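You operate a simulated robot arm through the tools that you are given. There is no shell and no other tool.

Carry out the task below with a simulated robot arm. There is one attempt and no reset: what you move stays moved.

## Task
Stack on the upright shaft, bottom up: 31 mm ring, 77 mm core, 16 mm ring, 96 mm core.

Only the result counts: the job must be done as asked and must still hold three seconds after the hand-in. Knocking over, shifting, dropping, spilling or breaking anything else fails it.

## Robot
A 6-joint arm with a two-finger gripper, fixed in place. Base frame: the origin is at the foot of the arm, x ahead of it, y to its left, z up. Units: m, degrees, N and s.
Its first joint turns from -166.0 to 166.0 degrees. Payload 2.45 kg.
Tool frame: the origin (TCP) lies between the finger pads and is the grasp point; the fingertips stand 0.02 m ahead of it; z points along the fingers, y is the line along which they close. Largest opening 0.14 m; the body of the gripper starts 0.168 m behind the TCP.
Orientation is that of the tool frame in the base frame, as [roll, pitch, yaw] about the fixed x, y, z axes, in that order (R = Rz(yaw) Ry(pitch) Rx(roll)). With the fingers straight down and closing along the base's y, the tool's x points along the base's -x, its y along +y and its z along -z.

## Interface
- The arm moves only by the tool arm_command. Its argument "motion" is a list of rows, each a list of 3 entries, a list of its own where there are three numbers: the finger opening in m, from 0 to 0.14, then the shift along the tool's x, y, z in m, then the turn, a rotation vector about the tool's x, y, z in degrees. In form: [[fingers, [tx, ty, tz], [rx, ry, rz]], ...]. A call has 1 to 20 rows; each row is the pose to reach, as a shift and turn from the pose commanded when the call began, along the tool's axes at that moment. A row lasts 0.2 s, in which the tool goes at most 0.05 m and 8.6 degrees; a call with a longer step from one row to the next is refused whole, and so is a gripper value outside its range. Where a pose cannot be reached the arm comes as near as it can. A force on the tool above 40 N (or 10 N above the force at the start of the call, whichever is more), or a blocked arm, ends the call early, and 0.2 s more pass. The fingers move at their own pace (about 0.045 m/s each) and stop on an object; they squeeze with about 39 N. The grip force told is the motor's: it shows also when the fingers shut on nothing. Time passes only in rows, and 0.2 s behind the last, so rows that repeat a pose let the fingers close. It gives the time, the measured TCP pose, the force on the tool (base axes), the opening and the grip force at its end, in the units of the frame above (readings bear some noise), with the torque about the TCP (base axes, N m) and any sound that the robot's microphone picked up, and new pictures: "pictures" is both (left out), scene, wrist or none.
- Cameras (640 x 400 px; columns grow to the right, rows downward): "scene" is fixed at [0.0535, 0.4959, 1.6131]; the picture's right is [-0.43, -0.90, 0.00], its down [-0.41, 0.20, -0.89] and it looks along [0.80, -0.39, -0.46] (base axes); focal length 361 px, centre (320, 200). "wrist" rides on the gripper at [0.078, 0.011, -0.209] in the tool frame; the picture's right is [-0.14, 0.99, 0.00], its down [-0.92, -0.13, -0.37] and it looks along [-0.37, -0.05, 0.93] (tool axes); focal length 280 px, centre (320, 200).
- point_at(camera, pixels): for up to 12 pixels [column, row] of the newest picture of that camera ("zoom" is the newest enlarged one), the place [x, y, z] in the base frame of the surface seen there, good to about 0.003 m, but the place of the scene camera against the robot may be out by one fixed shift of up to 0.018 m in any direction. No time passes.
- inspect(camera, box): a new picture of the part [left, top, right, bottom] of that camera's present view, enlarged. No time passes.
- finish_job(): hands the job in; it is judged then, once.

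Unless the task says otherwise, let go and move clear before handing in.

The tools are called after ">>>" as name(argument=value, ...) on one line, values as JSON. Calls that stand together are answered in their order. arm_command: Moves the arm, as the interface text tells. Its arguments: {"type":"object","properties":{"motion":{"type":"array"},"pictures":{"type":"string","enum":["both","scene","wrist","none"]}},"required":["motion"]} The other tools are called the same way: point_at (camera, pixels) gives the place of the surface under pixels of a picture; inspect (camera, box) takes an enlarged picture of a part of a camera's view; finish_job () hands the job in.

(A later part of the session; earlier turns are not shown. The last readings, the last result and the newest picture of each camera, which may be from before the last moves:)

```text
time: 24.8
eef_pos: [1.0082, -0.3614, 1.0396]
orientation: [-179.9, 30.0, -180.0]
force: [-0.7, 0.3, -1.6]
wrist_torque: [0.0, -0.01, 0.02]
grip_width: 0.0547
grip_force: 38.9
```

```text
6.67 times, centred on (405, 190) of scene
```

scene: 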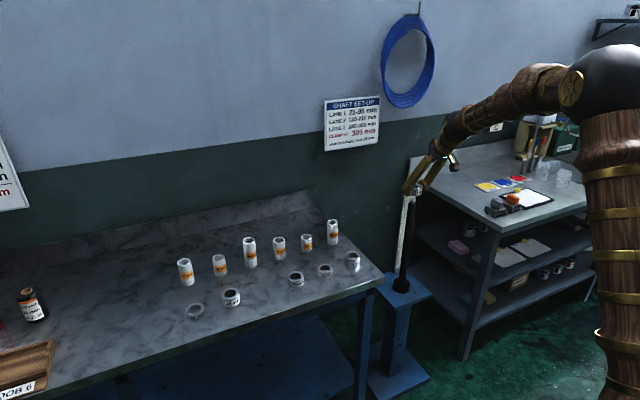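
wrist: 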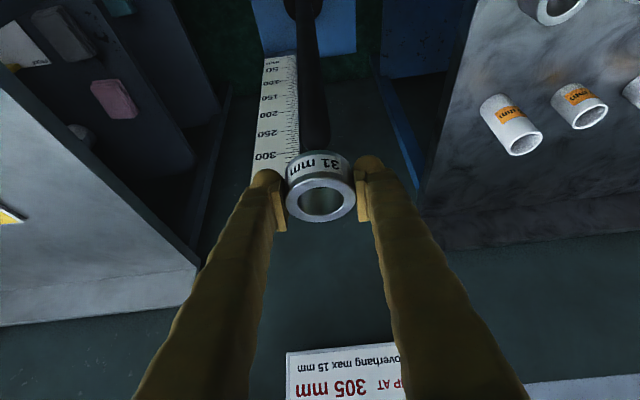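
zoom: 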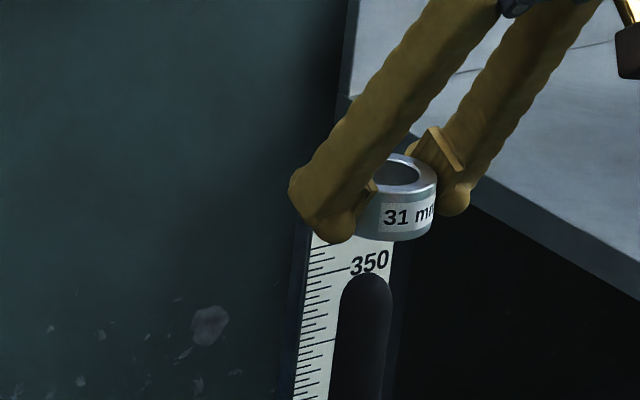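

In the scene zoom the shaft (edges 340–393 at row 300) lines up with the ring sideways. I'll check along the other direction with the wrist zoom and measured points.

>>> point_at(camera="zoom", pixels=[[367, 280], [366, 300], [364, 340], [361, 380], [405, 160], [425, 190], [415, 190], [400, 194], [410, 228], [370, 225], [395, 235], [425, 170]])

>>> inspect(camera="wrist", box=[260, 0, 380, 240])

>>> inspect(camera="wrist", box=[270, 100, 370, 165])

```text
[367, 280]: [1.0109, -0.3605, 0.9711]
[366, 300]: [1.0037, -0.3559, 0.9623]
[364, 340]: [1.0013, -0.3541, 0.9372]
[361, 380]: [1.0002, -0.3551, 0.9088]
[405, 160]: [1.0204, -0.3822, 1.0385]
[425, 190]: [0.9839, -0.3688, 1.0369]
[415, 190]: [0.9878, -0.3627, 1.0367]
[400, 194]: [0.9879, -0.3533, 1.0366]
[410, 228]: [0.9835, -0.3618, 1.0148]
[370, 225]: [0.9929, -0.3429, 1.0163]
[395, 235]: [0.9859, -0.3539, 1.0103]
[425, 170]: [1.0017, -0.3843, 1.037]
```

```text
1.67 times, centred on (320, 120) of wrist
```

zoom: 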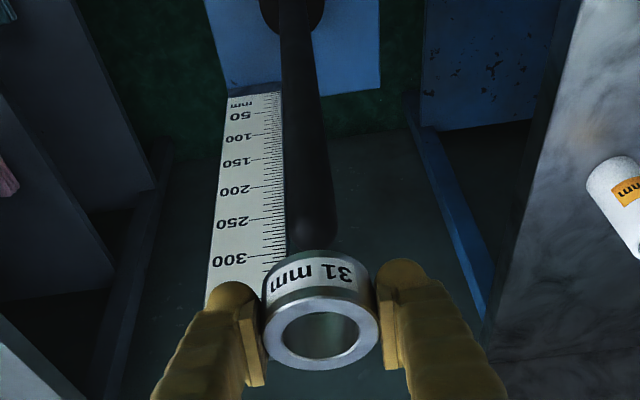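

```text
6.15 times, centred on (320, 132) of wrist
```

zoom: 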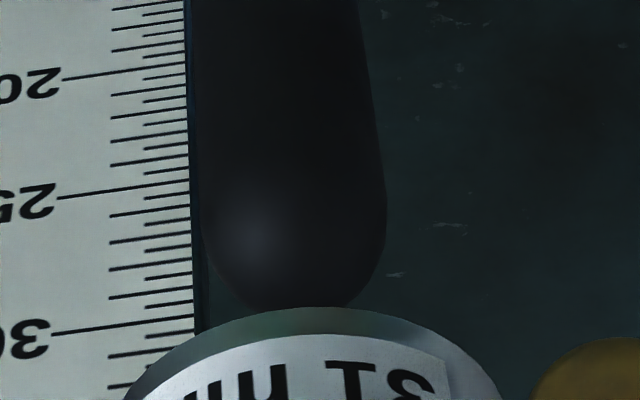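

Alignment is close; the scene view suggests the shaft is about 3 mm further in x than the ring. I'll correct that and lower until the ring is about at the tip.

>>> arm_command(motion=[[0.0, [0.003, 0, 0.008], [0, 0, 0]], [0.0, [0.008, 0, 0.018], [0, 0, 0]], [0.0, [0.0139, 0, 0.0301], [0, 0, 0]], [0.0, [0.0139, 0, 0.0301], [0, 0, 0]]])

>>> inspect(camera="scene", box=[375, 160, 435, 220])

>>> inspect(camera="wrist", box=[270, 100, 370, 230])

```text
time: 25.8
eef_pos: [1.0107, -0.3593, 1.0068]
orientation: [-180.0, 30.0, 180.0]
force: [0.0, 0.5, -1.8]
wrist_torque: [-0.02, -0.02, 0.0]
grip_width: 0.0547
grip_force: 39.1
```

scene: 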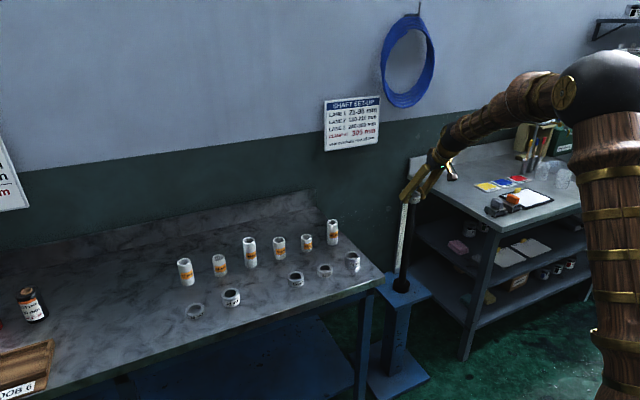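
wrist: 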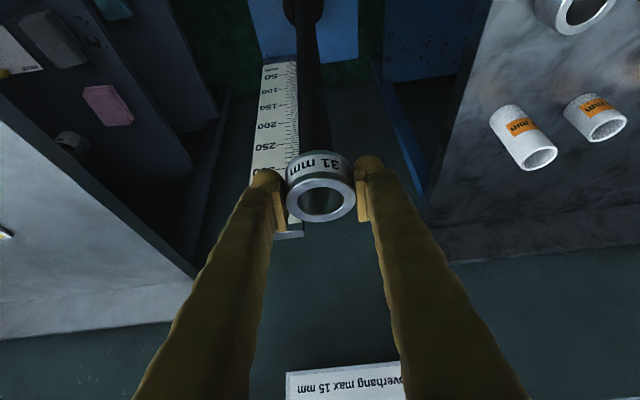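

```text
6.67 times, centred on (405, 190) of scene
```

zoom: 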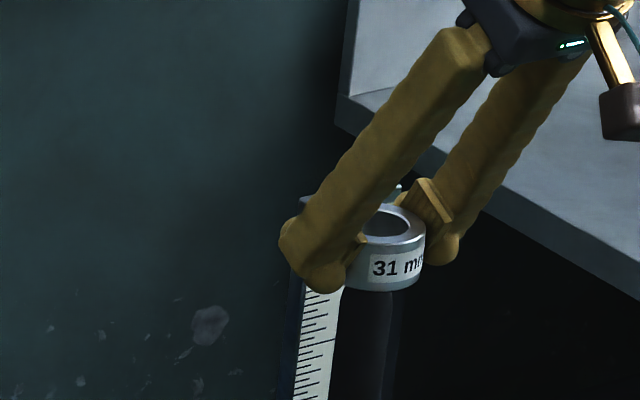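

```text
3.08 times, centred on (320, 165) of wrist
```

zoom: 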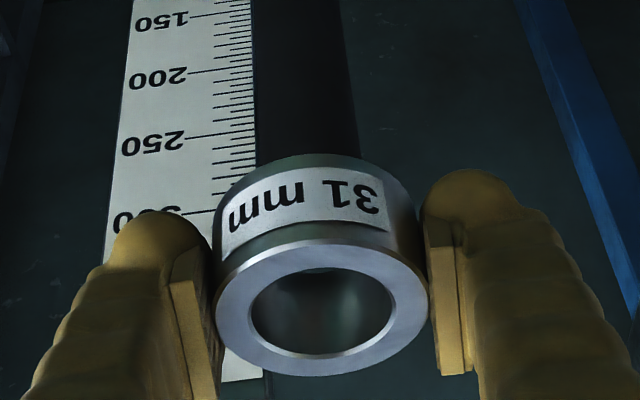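

The shaft (edges 250–360 in the wrist zoom) lines up with the bore. Lowering slowly 3 cm so the tip enters the bore.

>>> arm_command(motion=[[0.0, [0.003, 0, 0.0052], [0, 0, 0]], [0.0, [0.006, 0, 0.0104], [0, 0, 0]], [0.0, [0.009, 0, 0.0156], [0, 0, 0]], [0.0, [0.012, 0, 0.0208], [0, 0, 0]], [0.0, [0.015, 0, 0.026], [0, 0, 0]]])

>>> inspect(camera="scene", box=[375, 170, 435, 230])

>>> inspect(camera="wrist", box=[270, 100, 370, 230])

```text
time: 27.0
eef_pos: [1.0118, -0.3607, 0.9759]
orientation: [180.0, 30.0, -180.0]
force: [0.7, -0.2, -1.5]
wrist_torque: [0.01, -0.02, -0.02]
grip_width: 0.0549
grip_force: 39.4
```

scene: 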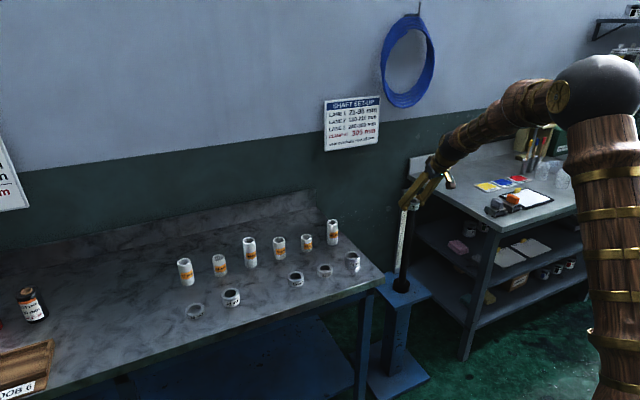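
wrist: 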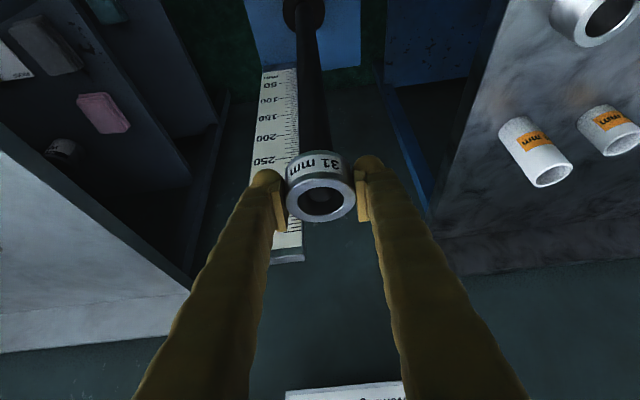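

```text
6.67 times, centred on (405, 200) of scene
```

zoom: 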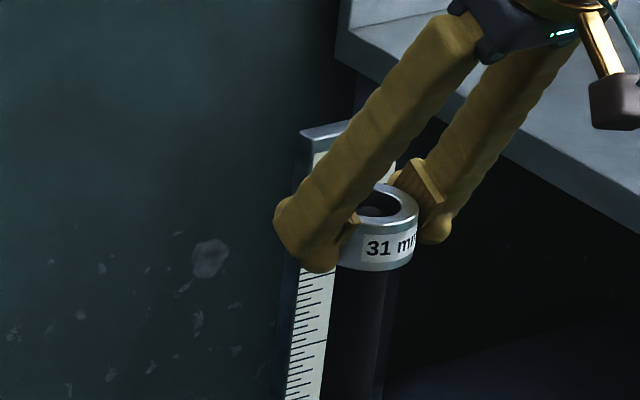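

```text
3.08 times, centred on (320, 165) of wrist
```

zoom: 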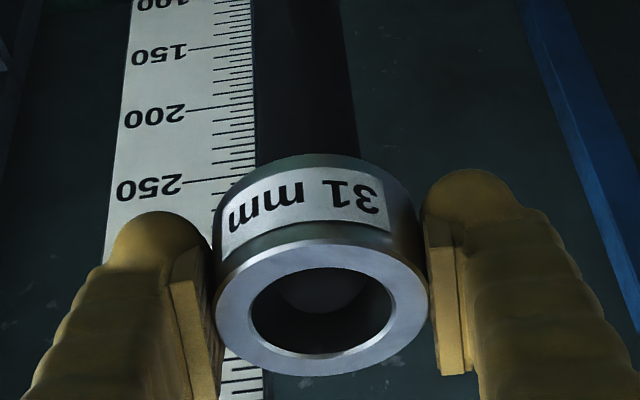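

The shaft tip is seen inside the bore (wrist zoom (320,290)) with no contact force. Lowering another 4 cm and checking centring.

>>> arm_command(motion=[[0.0, [0.004, 0, 0.0069], [0, 0, 0]], [0.0, [0.008, 0, 0.0139], [0, 0, 0]], [0.0, [0.012, 0, 0.0208], [0, 0, 0]], [0.0, [0.016, 0, 0.0277], [0, 0, 0]], [0.0, [0.02, 0, 0.0346], [0, 0, 0]]])

>>> inspect(camera="scene", box=[375, 170, 435, 230])

>>> inspect(camera="wrist", box=[270, 130, 370, 260])

```text
time: 28.2
eef_pos: [1.0128, -0.36, 0.936]
orientation: [-180.0, 30.1, 180.0]
force: [0.2, 0.8, -1.1]
wrist_torque: [0.02, -0.01, -0.01]
grip_width: 0.0544
grip_force: 38.9
```

scene: 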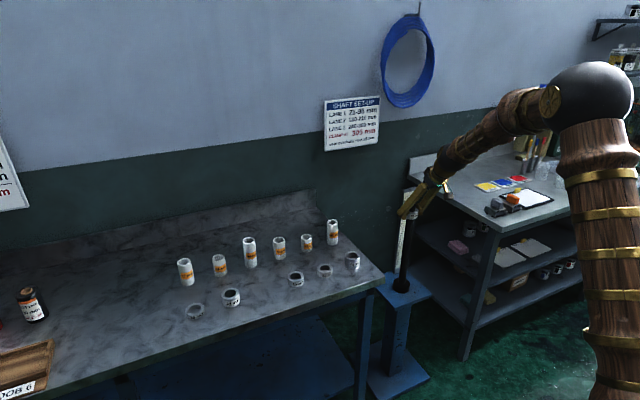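
wrist: 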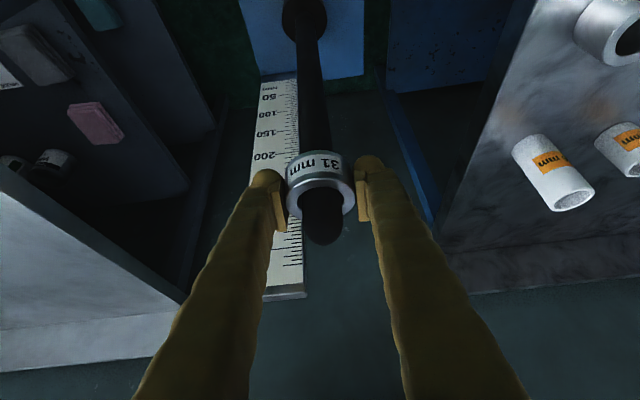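

```text
6.67 times, centred on (405, 200) of scene
```

zoom: 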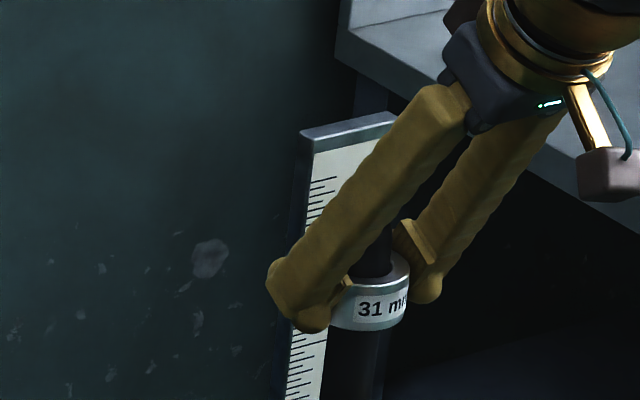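

```text
3.08 times, centred on (320, 195) of wrist
```

zoom: 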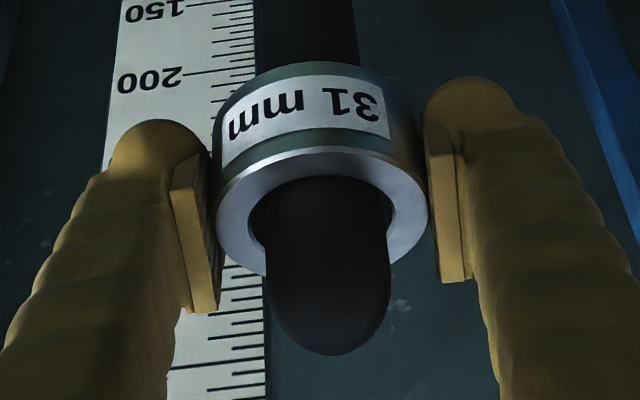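

The shaft goes through the bore with the ring slightly off in y (gap 15 px left vs 5 px right, ≈1.3 mm). Before going lower I'll check how close the table and bench edges are to the gripper.

>>> point_at(camera="wrist", pixels=[[440, 190], [470, 80], [480, 40], [392, 90], [180, 285], [100, 240], [20, 195], [180, 180], [207, 120], [240, 20], [355, 60], [395, 100]])

```text
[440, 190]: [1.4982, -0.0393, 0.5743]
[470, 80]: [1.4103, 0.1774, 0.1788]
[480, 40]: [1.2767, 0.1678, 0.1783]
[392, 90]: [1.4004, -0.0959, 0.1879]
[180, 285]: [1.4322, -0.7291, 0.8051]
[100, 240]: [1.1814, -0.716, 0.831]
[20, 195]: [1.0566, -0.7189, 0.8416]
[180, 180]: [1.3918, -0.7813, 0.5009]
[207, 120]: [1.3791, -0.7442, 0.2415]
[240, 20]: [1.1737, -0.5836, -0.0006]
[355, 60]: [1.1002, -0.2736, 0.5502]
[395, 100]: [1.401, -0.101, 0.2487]
```

Plenty of room on both sides (bench at y≈-0.72). Lowering along the shaft with a 1.3 mm y correction, in stages.

>>> arm_command(motion=[[0.0, [0.005, 0.0013, 0.0087], [0, 0, 0]], [0.0, [0.0125, 0.0013, 0.0217], [0, 0, 0]], [0.0, [0.0225, 0.0013, 0.039], [0, 0, 0]], [0.0, [0.0325, 0.0013, 0.0563], [0, 0, 0]], [0.0, [0.0425, 0.0013, 0.0736], [0, 0, 0]], [0.0, [0.0525, 0.0013, 0.0909], [0, 0, 0]], [0.0, [0.0625, 0.0013, 0.1083], [0, 0, 0]], [0.0, [0.07, 0.0013, 0.1212], [0, 0, 0]], [0.0, [0.075, 0.0013, 0.1299], [0, 0, 0]], [0.0, [0.075, 0.0013, 0.1299], [0, 0, 0]]])

>>> inspect(camera="wrist", box=[270, 130, 370, 260])

```text
time: 30.4
eef_pos: [1.0115, -0.3603, 0.7863]
orientation: [-179.9, 30.1, -179.9]
force: [0.4, 0.1, -1.3]
wrist_torque: [0.02, -0.02, 0.01]
grip_width: 0.0548
grip_force: 38.6
```

scene: 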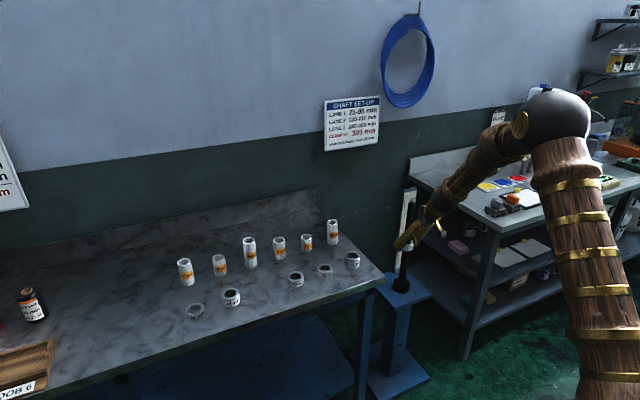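
wrist: 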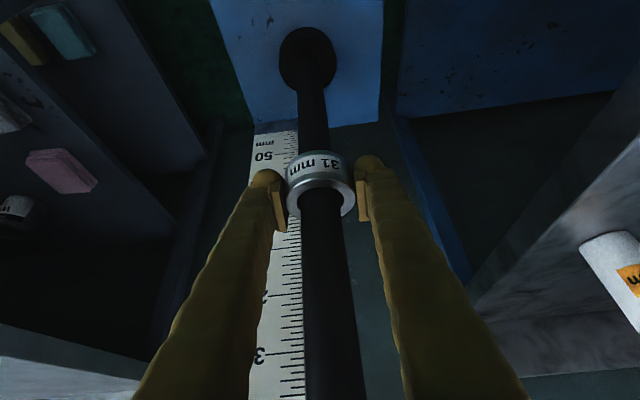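

```text
3.08 times, centred on (320, 195) of wrist
```

zoom: 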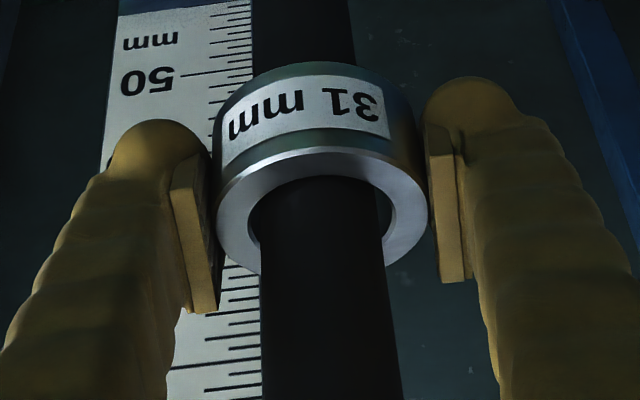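

Sliding freely, well centred. Continuing down to just above the collar (TCP z≈0.609).

>>> arm_command(motion=[[0.0, [0.005, 0, 0.0087], [0, 0, 0]], [0.0, [0.0125, 0, 0.0217], [0, 0, 0]], [0.0, [0.0225, 0, 0.039], [0, 0, 0]], [0.0, [0.0325, 0, 0.0563], [0, 0, 0]], [0.0, [0.0425, 0, 0.0736], [0, 0, 0]], [0.0, [0.0525, 0, 0.0909], [0, 0, 0]], [0.0, [0.0625, 0, 0.1083], [0, 0, 0]], [0.0, [0.0725, 0, 0.1256], [0, 0, 0]], [0.0, [0.079, 0, 0.1368], [0, 0, 0]], [0.0, [0.084, 0, 0.1455], [0, 0, 0]], [0.0, [0.0865, 0, 0.1498], [0, 0, 0]], [0.0, [0.0865, 0, 0.1498], [0, 0, 0]]])

>>> inspect(camera="wrist", box=[250, 100, 390, 260])

>>> inspect(camera="scene", box=[370, 240, 440, 310])

```text
time: 33.0
eef_pos: [1.0111, -0.3581, 0.6152]
orientation: [180.0, 30.0, 179.9]
force: [-0.5, 1.3, -1.2]
wrist_torque: [0.0, 0.0, 0.02]
grip_width: 0.0547
grip_force: 38.9
```

scene: 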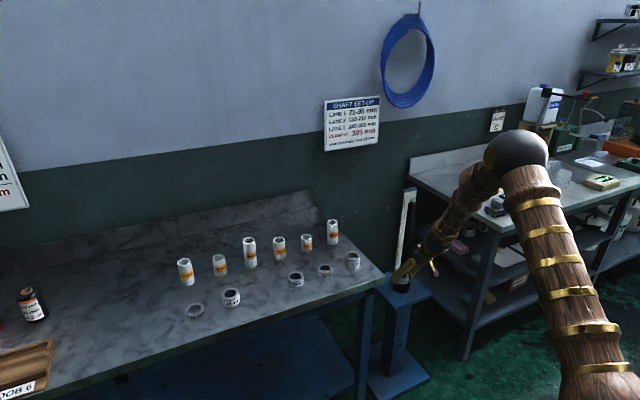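
wrist: 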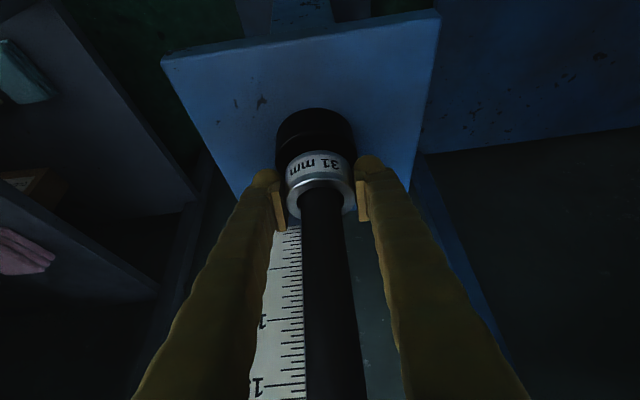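

```text
2.50 times, centred on (320, 180) of wrist
```

zoom: 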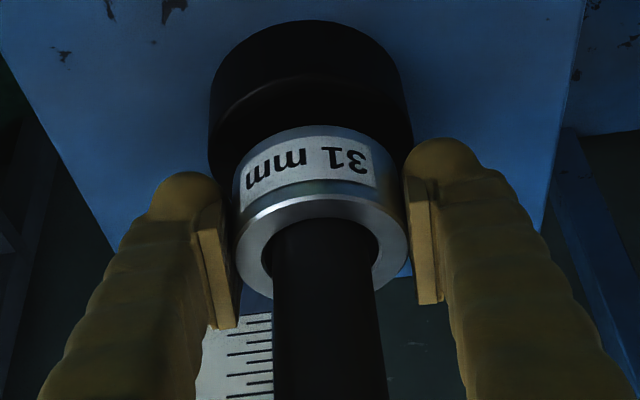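

```text
5.71 times, centred on (405, 275) of scene
```

zoom: 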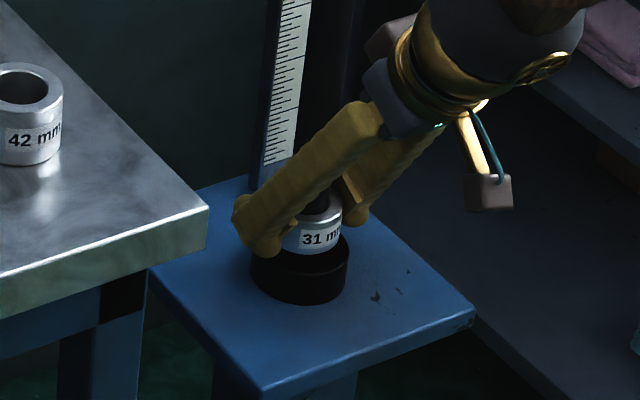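

The ring is about 1 cm above the collar. Creeping down while watching the force.

>>> arm_command(motion=[[0.0, [0.001, 0, 0.0017], [0, 0, 0]], [0.0, [0.002, 0, 0.0035], [0, 0, 0]], [0.0, [0.003, 0, 0.0052], [0, 0, 0]], [0.0, [0.003, 0, 0.0052], [0, 0, 0]]], pictures="wrist")

>>> inspect(camera="scene", box=[385, 260, 425, 300])

```text
time: 34.0
eef_pos: [1.0112, -0.3593, 0.6084]
orientation: [180.0, 30.0, -179.9]
force: [-0.3, -0.8, -1.5]
wrist_torque: [-0.01, 0.02, 0.01]
grip_width: 0.0547
grip_force: 39.2
```

wrist: 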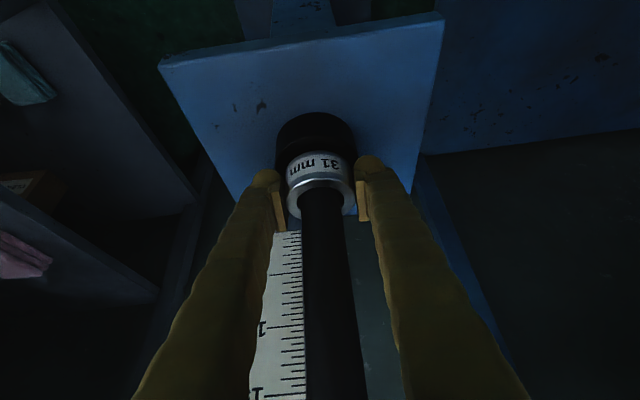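

```text
10.00 times, centred on (405, 280) of scene
```

zoom: 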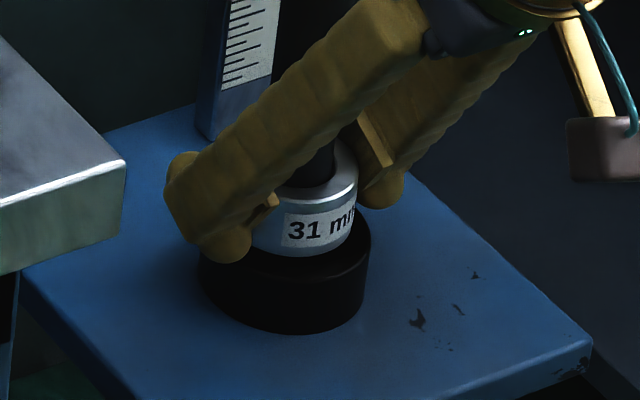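

Ring bottom is only a few millimetres above the collar. Two millimetres more, then release.

>>> arm_command(motion=[[0.0, [0.0005, 0, 0.0009], [0, 0, 0]], [0.0, [0.001, 0, 0.0017], [0, 0, 0]], [0.0, [0.001, 0, 0.0017], [0, 0, 0]], [0.1, [0.001, 0, 0.0017], [0, 0, 0]], [0.1, [0.001, 0, 0.0017], [0, 0, 0]], [0.1, [0.001, 0, 0.0017], [0, 0, 0]], [0.1, [0.001, 0, 0.0017], [0, 0, 0]]])

>>> inspect(camera="scene", box=[385, 260, 425, 300])

>>> inspect(camera="wrist", box=[250, 100, 390, 260])

```text
time: 35.6
eef_pos: [1.011, -0.3591, 0.6067]
orientation: [-180.0, 30.1, -180.0]
force: [0.3, -0.6, 0.5]
wrist_torque: [0.02, -0.04, 0.01]
grip_width: 0.0997
grip_force: 0.0
```

scene: 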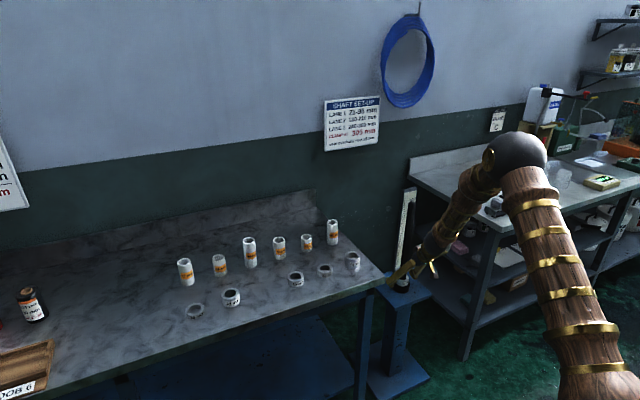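
wrist: 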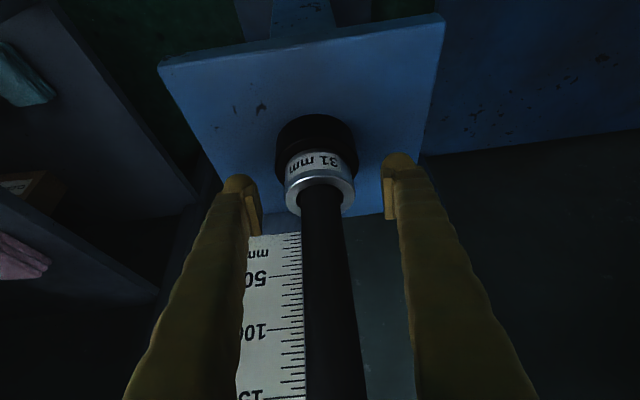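

```text
10.00 times, centred on (405, 280) of scene
```

zoom: 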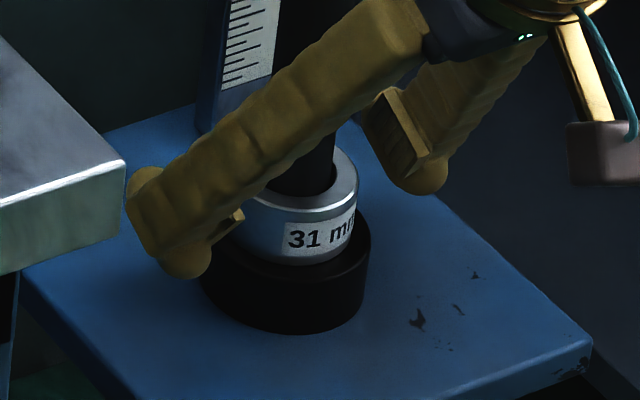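

```text
2.50 times, centred on (320, 180) of wrist
```

zoom: 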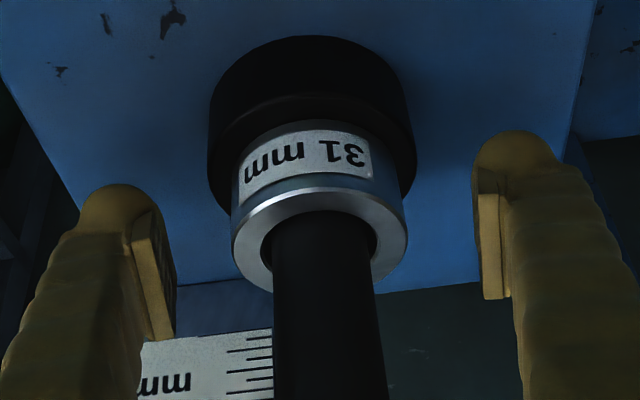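

The 31 mm ring sits flat on the collar, released. Backing the open fingers away from the shaft along the tool axis, then up.

>>> arm_command(motion=[[0.1, [0, 0, -0.02], [0, 0, 0]], [0.1, [0, 0, -0.06], [0, 0, 0]], [0.1, [0, 0, -0.105], [0, 0, 0]], [0.1, [0, 0, -0.15], [0, 0, 0]], [0.1, [-0.0157, 0, -0.1861], [0, 0, 0]], [0.1, [-0.0314, 0, -0.2223], [0, 0, 0]], [0.1, [-0.047, 0, -0.2584], [0, 0, 0]], [0.1, [-0.0627, 0, -0.2946], [0, 0, 0]], [0.1, [-0.0784, 0, -0.3307], [0, 0, 0]], [0.1, [-0.0941, 0, -0.3668], [0, 0, 0]], [0.1, [-0.1097, 0, -0.403], [0, 0, 0]], [0.1, [-0.1254, 0, -0.4391], [0, 0, 0]], [0.1, [-0.1254, 0, -0.4391], [0, 0, 0]]])

```text
time: 38.4
eef_pos: [0.9016, -0.3581, 1.0497]
orientation: [-180.0, 30.0, 180.0]
force: [-0.1, 0.4, 0.3]
wrist_torque: [0.02, -0.02, 0.0]
grip_width: 0.1002
grip_force: 0.0
```

scene: 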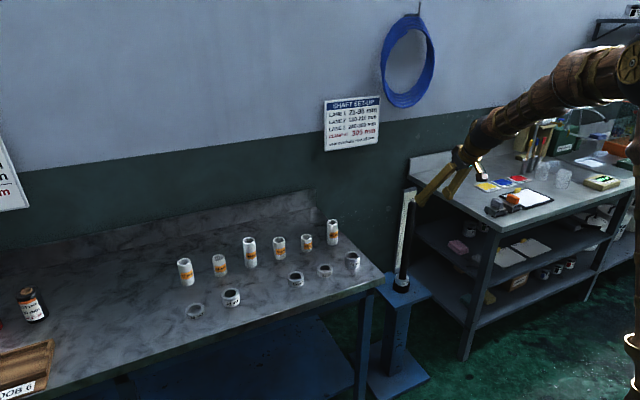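
wrist: 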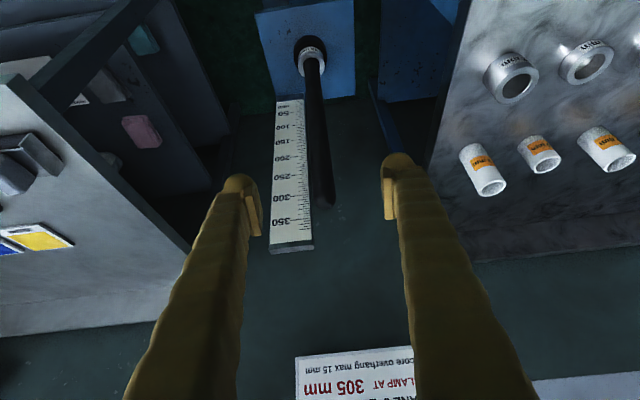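

The 31 mm ring can be seen seated at the shaft foot (wrist px (312,58)). Moving back over the table in front of the 77 mm core.

>>> arm_command(motion=[[0.08, [-0.0035, 0.0196, 0.0029], [0, 0, 0]], [0.08, [-0.0106, 0.0587, 0.0088], [0, 0, 0]], [0.08, [-0.0177, 0.0979, 0.0147], [0, 0, 0]], [0.08, [-0.0248, 0.137, 0.0205], [0, 0, 0]], [0.08, [-0.0319, 0.1762, 0.0264], [0, 0, 0]], [0.08, [-0.039, 0.2153, 0.0323], [0, 0, 0]], [0.08, [-0.0461, 0.2545, 0.0381], [0, 0, 0]], [0.08, [-0.0532, 0.2937, 0.044], [0, 0, 0]], [0.08, [-0.0603, 0.3328, 0.0499], [0, 0, 0]], [0.08, [-0.0674, 0.372, 0.0558], [0, 0, 0]], [0.08, [-0.0745, 0.4111, 0.0616], [0, 0, 0]], [0.08, [-0.0816, 0.4503, 0.0675], [0, 0, 0]], [0.08, [-0.0887, 0.4895, 0.0734], [0, 0, 0]], [0.08, [-0.0922, 0.509, 0.0763], [0, 0, 0]], [0.08, [-0.0922, 0.509, 0.0763], [0, 0, 0]]])

>>> inspect(camera="wrist", box=[240, 80, 400, 200])

```text
time: 41.6
eef_pos: [1.018, 0.1515, 1.0296]
orientation: [179.9, 29.9, 179.9]
force: [0.0, 0.7, -0.5]
wrist_torque: [-0.03, 0.0, -0.02]
grip_width: 0.0798
grip_force: 0.0
```

scene: 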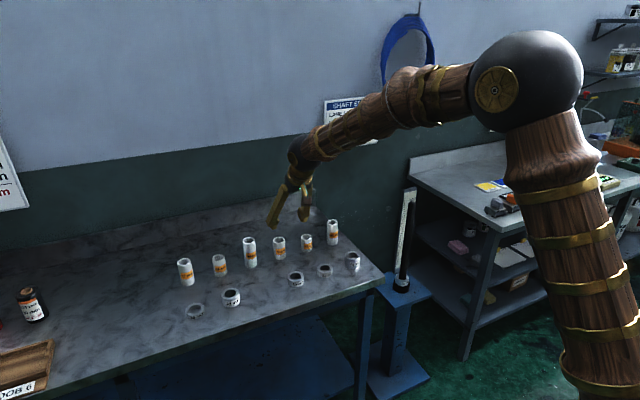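
wrist: 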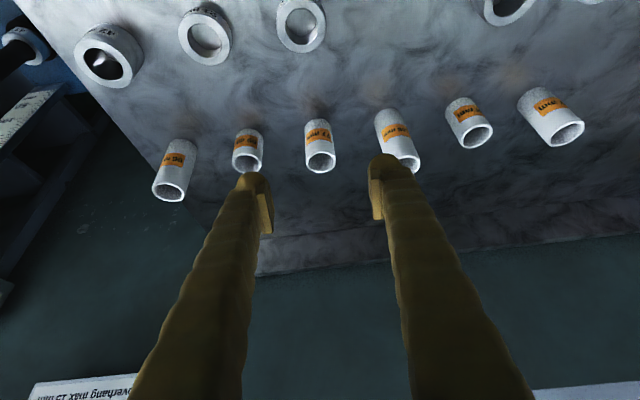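

```text
3.33 times, centred on (320, 140) of wrist
```

zoom: 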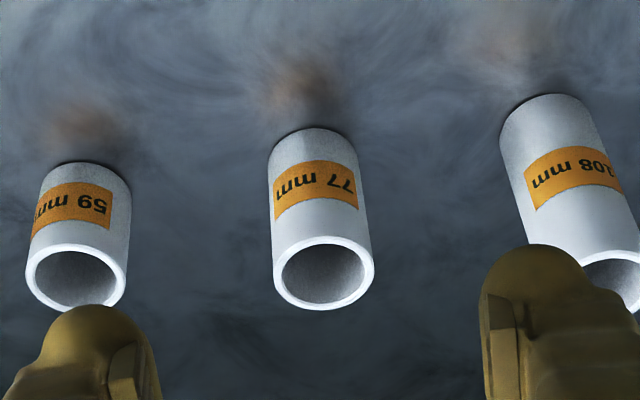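

>>> point_at(camera="zoom", pixels=[[276, 275], [371, 270], [323, 239], [322, 306], [288, 250], [358, 296], [288, 297], [362, 250], [310, 150], [320, 128]])

```text
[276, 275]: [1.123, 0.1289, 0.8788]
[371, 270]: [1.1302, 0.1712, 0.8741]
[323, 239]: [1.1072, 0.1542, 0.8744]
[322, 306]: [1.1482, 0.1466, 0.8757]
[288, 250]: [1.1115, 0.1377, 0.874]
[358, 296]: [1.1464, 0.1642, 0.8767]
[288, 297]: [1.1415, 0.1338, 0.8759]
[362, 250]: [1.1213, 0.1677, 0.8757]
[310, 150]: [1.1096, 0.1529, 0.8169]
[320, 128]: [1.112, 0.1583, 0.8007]
```

The 77 mm core is centred near (1.128, 0.150), top 0.876. Moving above it and then down around it, open.

>>> arm_command(motion=[[0.08, [-0.0114, 0, 0.0353], [0, 0, 0]], [0.08, [-0.0228, -0.001, 0.0707], [0, 0, 0]], [0.08, [-0.0341, -0.002, 0.106], [0, 0, 0]], [0.08, [-0.0455, -0.002, 0.1413], [0, 0, 0]], [0.08, [-0.0455, -0.002, 0.1413], [0, 0, 0]]])

>>> inspect(camera="wrist", box=[240, 100, 400, 220])

```text
time: 42.8
eef_pos: [1.1292, 0.1477, 0.9294]
orientation: [-180.0, 30.0, -179.9]
force: [-0.4, 0.6, -0.4]
wrist_torque: [0.01, 0.02, 0.0]
grip_width: 0.0798
grip_force: 0.0
```

scene: 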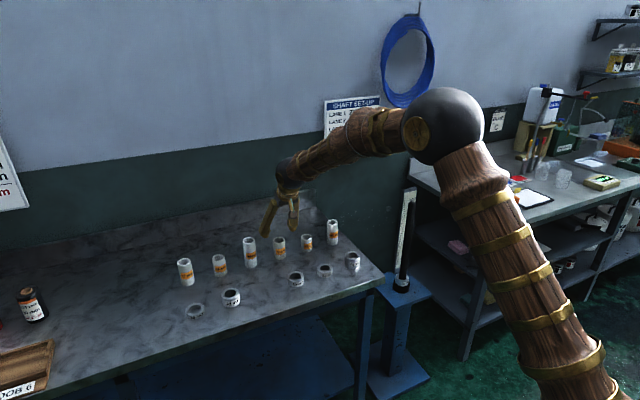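
wrist: 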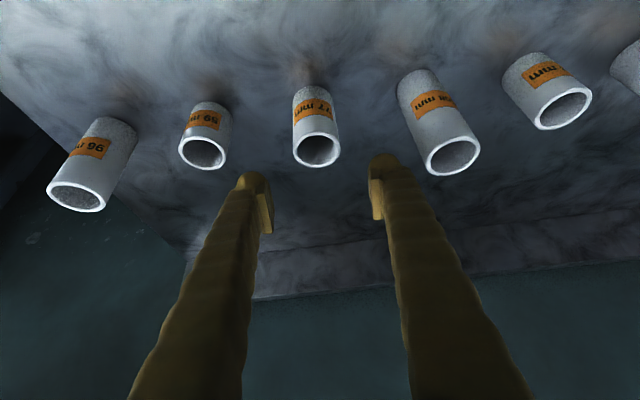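

```text
3.33 times, centred on (320, 160) of wrist
```

zoom: 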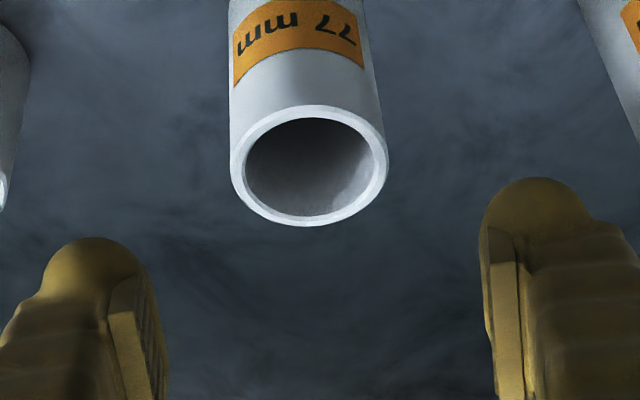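

Core rim centre at wrist (317,150) exactly matches the TCP axis. Descending around it and closing.

>>> arm_command(motion=[[0.08, [0.0097, 0, 0.0168], [0, 0, 0]], [0.08, [0.0194, 0, 0.0336], [0, 0, 0]], [0.08, [0.0291, 0, 0.0503], [0, 0, 0]], [0.08, [0.0388, 0, 0.0671], [0, 0, 0]], [0.08, [0.0388, 0, 0.0671], [0, 0, 0]], [0.0, [0.0388, 0, 0.0671], [0, 0, 0]], [0.0, [0.0388, 0, 0.0671], [0, 0, 0]], [0.0, [0.0388, 0, 0.0671], [0, 0, 0]], [0.0, [0.0388, 0, 0.0671], [0, 0, 0]], [0.0, [0.0388, 0, 0.0671], [0, 0, 0]], [0.0, [0.0388, 0, 0.0671], [0, 0, 0]]])

>>> inspect(camera="wrist", box=[240, 130, 400, 250])

```text
time: 45.2
eef_pos: [1.1291, 0.1489, 0.8512]
orientation: [180.0, 30.0, -180.0]
force: [0.3, -0.3, -0.2]
wrist_torque: [0.0, 0.0, 0.03]
grip_width: 0.0425
grip_force: 38.6
```

scene: 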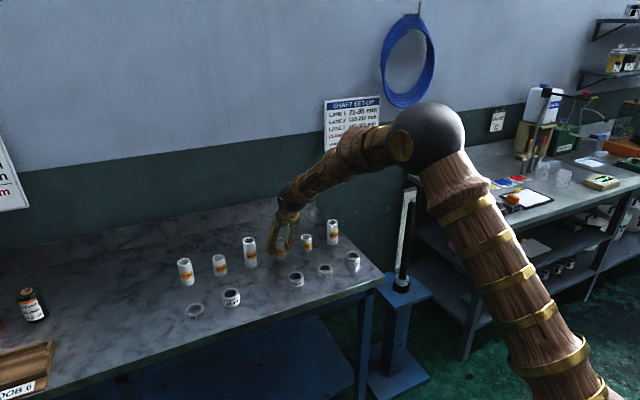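
wrist: 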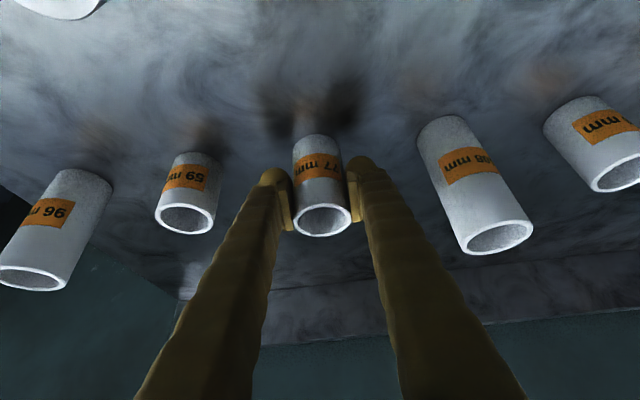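

```text
3.33 times, centred on (320, 190) of wrist
```

zoom: 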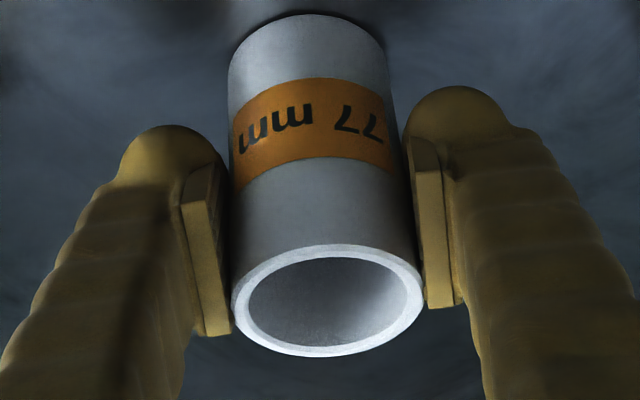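

Core gripped (42.5 mm). Lifting slowly and checking it comes along.

>>> arm_command(motion=[[0.0, [-0.001, 0, -0.0017], [0, 0, 0]], [0.0, [-0.002, 0, -0.0035], [0, 0, 0]], [0.0, [-0.003, 0, -0.0052], [0, 0, 0]], [0.0, [-0.005, 0, -0.0087], [0, 0, 0]], [0.0, [-0.0075, 0, -0.013], [0, 0, 0]], [0.0, [-0.0075, 0, -0.013], [0, 0, 0]]])

>>> inspect(camera="wrist", box=[240, 130, 400, 250])

```text
time: 46.6
eef_pos: [1.1283, 0.1484, 0.8679]
orientation: [-180.0, 30.1, -179.9]
force: [-0.6, -0.1, -0.5]
wrist_torque: [0.02, -0.03, 0.0]
grip_width: 0.0428
grip_force: 39.6
```

scene: 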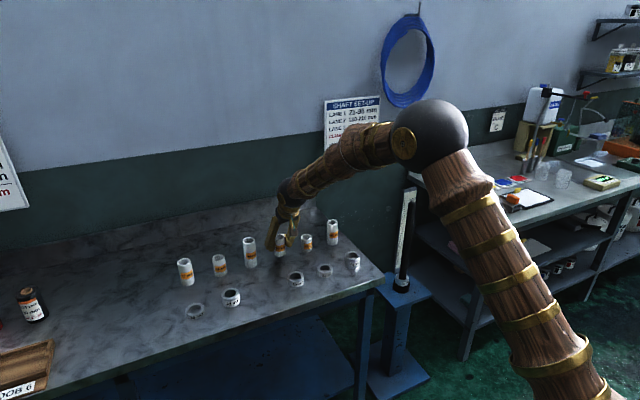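
wrist: 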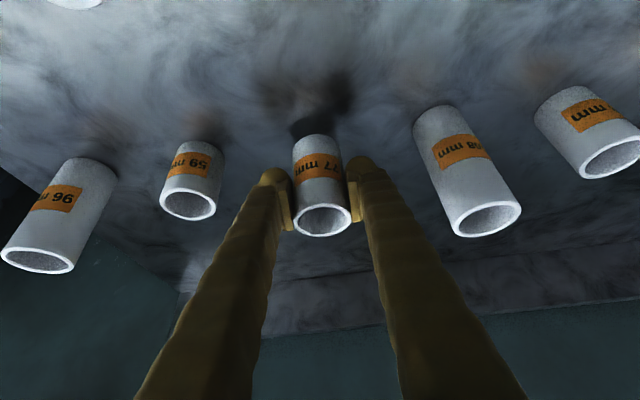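

```text
3.33 times, centred on (320, 190) of wrist
```

zoom: 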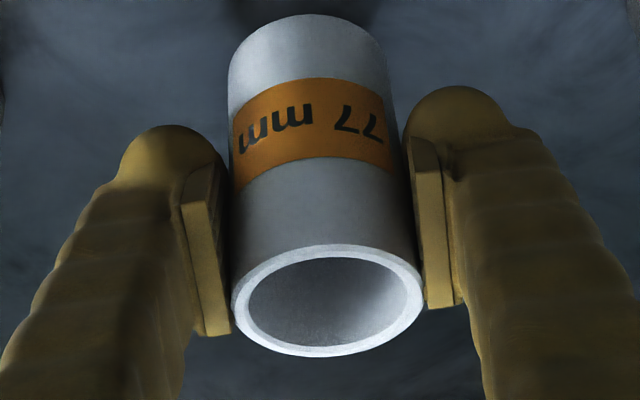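

The core is held securely (bottom ≈52 mm below TCP). Lifting clear.

>>> arm_command(motion=[[0.0, [-0.004, 0, -0.0069], [0, 0, 0]], [0.0, [-0.01, 0, -0.0173], [0, 0, 0]], [0.0, [-0.02, 0, -0.0346], [0, 0, 0]], [0.0, [-0.032, 0, -0.0554], [0, 0, 0]], [0.0, [-0.045, 0, -0.0779], [0, 0, 0]], [0.0, [-0.058, 0, -0.1005], [0, 0, 0]], [0.0, [-0.071, 0, -0.123], [0, 0, 0]], [0.0, [-0.084, 0, -0.1455], [0, 0, 0]], [0.0, [-0.096, 0, -0.1663], [0, 0, 0]], [0.0, [-0.104, 0, -0.1801], [0, 0, 0]], [0.0, [-0.108, 0, -0.1871], [0, 0, 0]], [0.0, [-0.108, 0, -0.1871], [0, 0, 0]]], pictures="wrist")

```text
time: 49.2
eef_pos: [1.1281, 0.1478, 1.0825]
orientation: [180.0, 30.0, 179.9]
force: [-0.2, 0.0, -0.7]
wrist_torque: [0.02, -0.03, 0.0]
grip_width: 0.0428
grip_force: 39.1
```

wrist: 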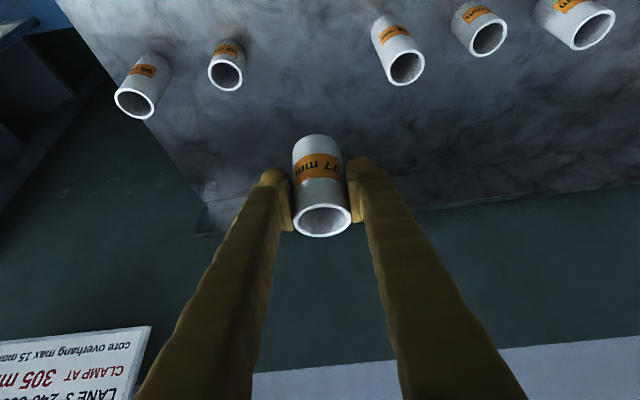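

Core still held. Moving across to above the shaft axis (1.011, -0.3595), core bottom around z 1.02.

>>> arm_command(motion=[[0.0, [0.0021, -0.0101, -0.001], [0, 0, 0]], [0.0, [0.0074, -0.0355, -0.0036], [0, 0, 0]], [0.0, [0.0147, -0.071, -0.0073], [0, 0, 0]], [0.0, [0.0231, -0.1116, -0.0114], [0, 0, 0]], [0.0, [0.0315, -0.1522, -0.0156], [0, 0, 0]], [0.0, [0.0399, -0.1928, -0.0198], [0, 0, 0]], [0.0, [0.0483, -0.2334, -0.0239], [0, 0, 0]], [0.0, [0.0568, -0.2739, -0.0281], [0, 0, 0]], [0.0, [0.0652, -0.3145, -0.0322], [0, 0, 0]], [0.0, [0.0736, -0.3551, -0.0364], [0, 0, 0]], [0.0, [0.082, -0.3957, -0.0406], [0, 0, 0]], [0.0, [0.0893, -0.4312, -0.0442], [0, 0, 0]], [0.0, [0.0956, -0.4616, -0.0473], [0, 0, 0]], [0.0, [0.1009, -0.487, -0.0499], [0, 0, 0]], [0.0, [0.104, -0.5022, -0.0515], [0, 0, 0]], [0.0, [0.1051, -0.5073, -0.052], [0, 0, 0]], [0.0, [0.1051, -0.5073, -0.052], [0, 0, 0]]])

>>> inspect(camera="scene", box=[375, 150, 435, 220])

>>> inspect(camera="wrist", box=[270, 80, 370, 240])

```text
time: 52.8
eef_pos: [1.0124, -0.359, 1.0746]
orientation: [-180.0, 30.0, -179.8]
force: [-0.4, -0.7, -0.9]
wrist_torque: [-0.01, 0.05, -0.02]
grip_width: 0.0428
grip_force: 39.2
```

scene: 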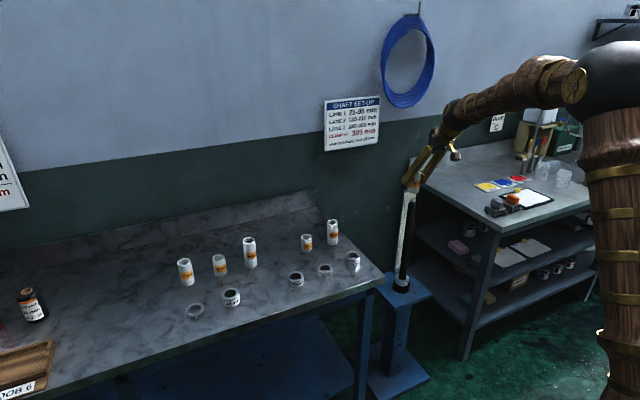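
wrist: 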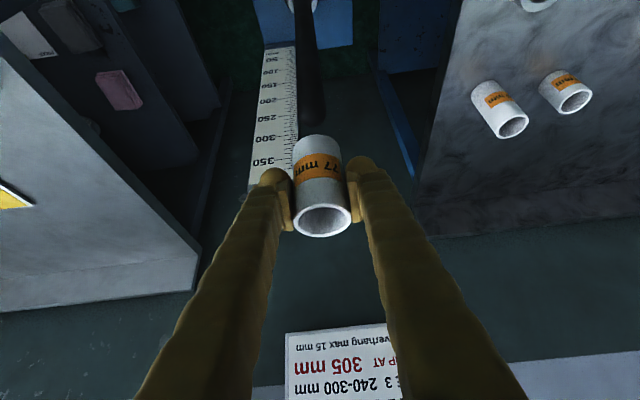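

```text
5.71 times, centred on (405, 185) of scene
```

zoom: 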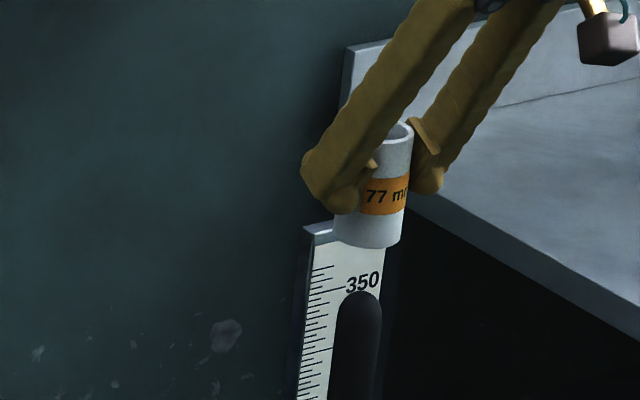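

```text
2.50 times, centred on (320, 160) of wrist
```

zoom: 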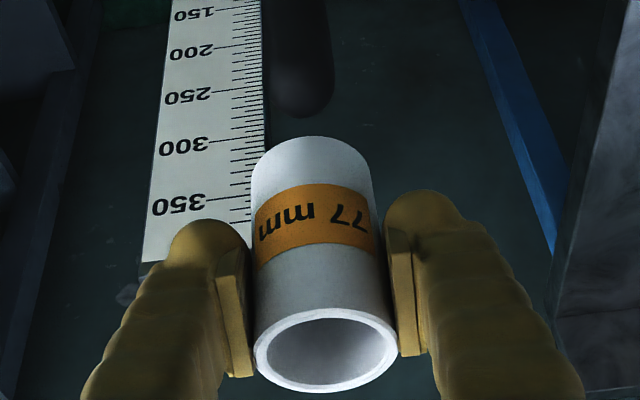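

The core (scene zoom edges 333–402) lines up with the shaft tip. Lowering slowly onto the tip.

>>> arm_command(motion=[[0.0, [0.005, 0, 0.0087], [0, 0, 0]], [0.0, [0.01, 0, 0.0173], [0, 0, 0]], [0.0, [0.015, 0, 0.026], [0, 0, 0]], [0.0, [0.019, 0, 0.0329], [0, 0, 0]], [0.0, [0.023, 0, 0.0398], [0, 0, 0]], [0.0, [0.027, 0, 0.0468], [0, 0, 0]], [0.0, [0.031, 0, 0.0537], [0, 0, 0]], [0.0, [0.035, 0, 0.0606], [0, 0, 0]]])

>>> inspect(camera="scene", box=[375, 160, 435, 230])

>>> inspect(camera="wrist", box=[270, 80, 370, 240])

```text
time: 54.6
eef_pos: [1.0115, -0.3599, 1.0056]
orientation: [-179.9, 29.9, -179.9]
force: [-10.6, -2.2, 2.9]
wrist_torque: [-0.11, 0.59, 0.03]
grip_width: 0.0425
grip_force: 39.3
```

scene: 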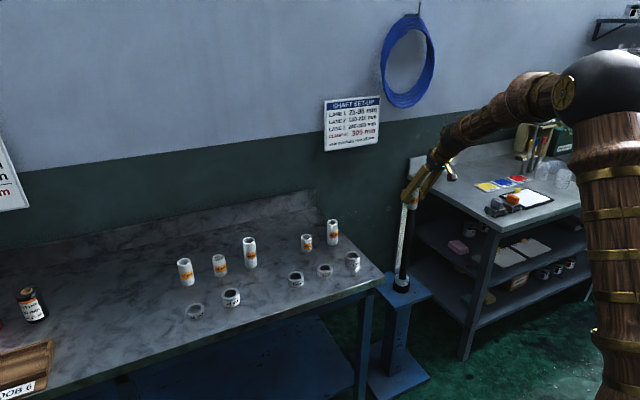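
wrist: 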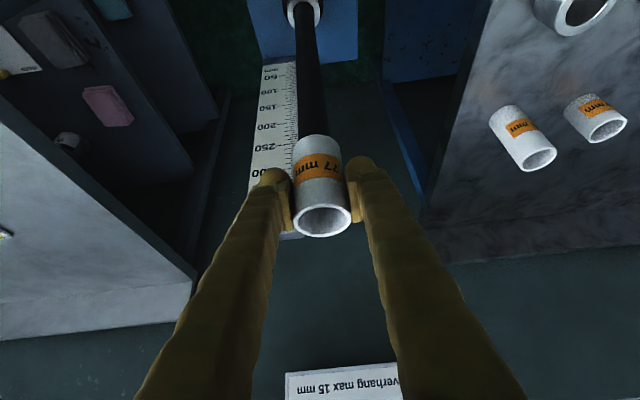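

```text
5.71 times, centred on (405, 195) of scene
```

zoom: 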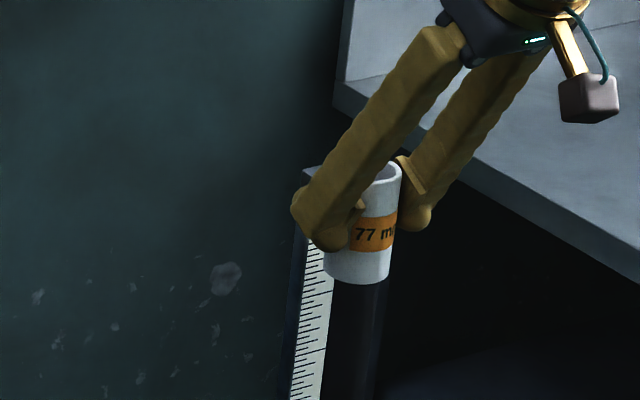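

```text
2.50 times, centred on (320, 160) of wrist
```

zoom: 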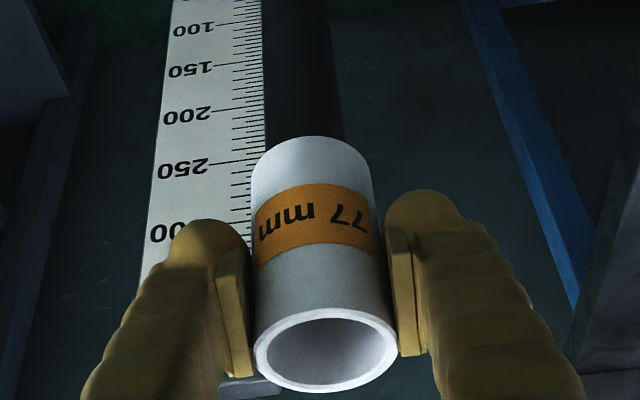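

The force reading (-10.6 N in x, torque +0.59) says the shaft is pushing the core toward -x, so I'm ~3 mm too far in +x. Shifting back in x and re-reading.

>>> arm_command(motion=[[0.0, [0.0013, 0, -0.0008], [0, 0, 0]], [0.0, [0.0026, 0, -0.0015], [0, 0, 0]], [0.0, [0.0026, 0, -0.0015], [0, 0, 0]]], pictures="wrist")

>>> inspect(camera="wrist", box=[270, 80, 370, 240])

```text
time: 55.4
eef_pos: [1.0078, -0.3591, 1.0057]
orientation: [180.0, 30.0, -180.0]
force: [0.4, 0.2, -0.6]
wrist_torque: [-0.02, 0.02, -0.01]
grip_width: 0.0422
grip_force: 38.6
```

wrist: 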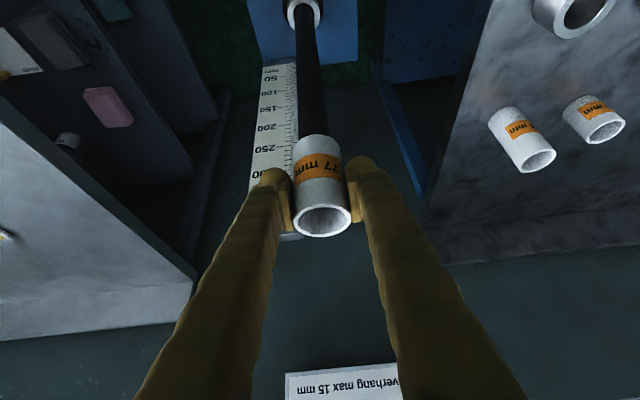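

```text
2.50 times, centred on (320, 160) of wrist
```

zoom: 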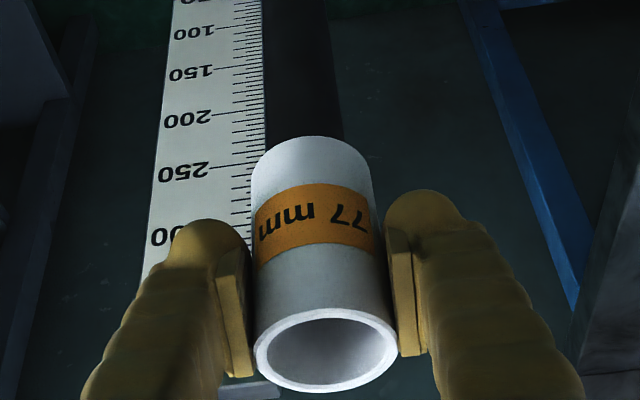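

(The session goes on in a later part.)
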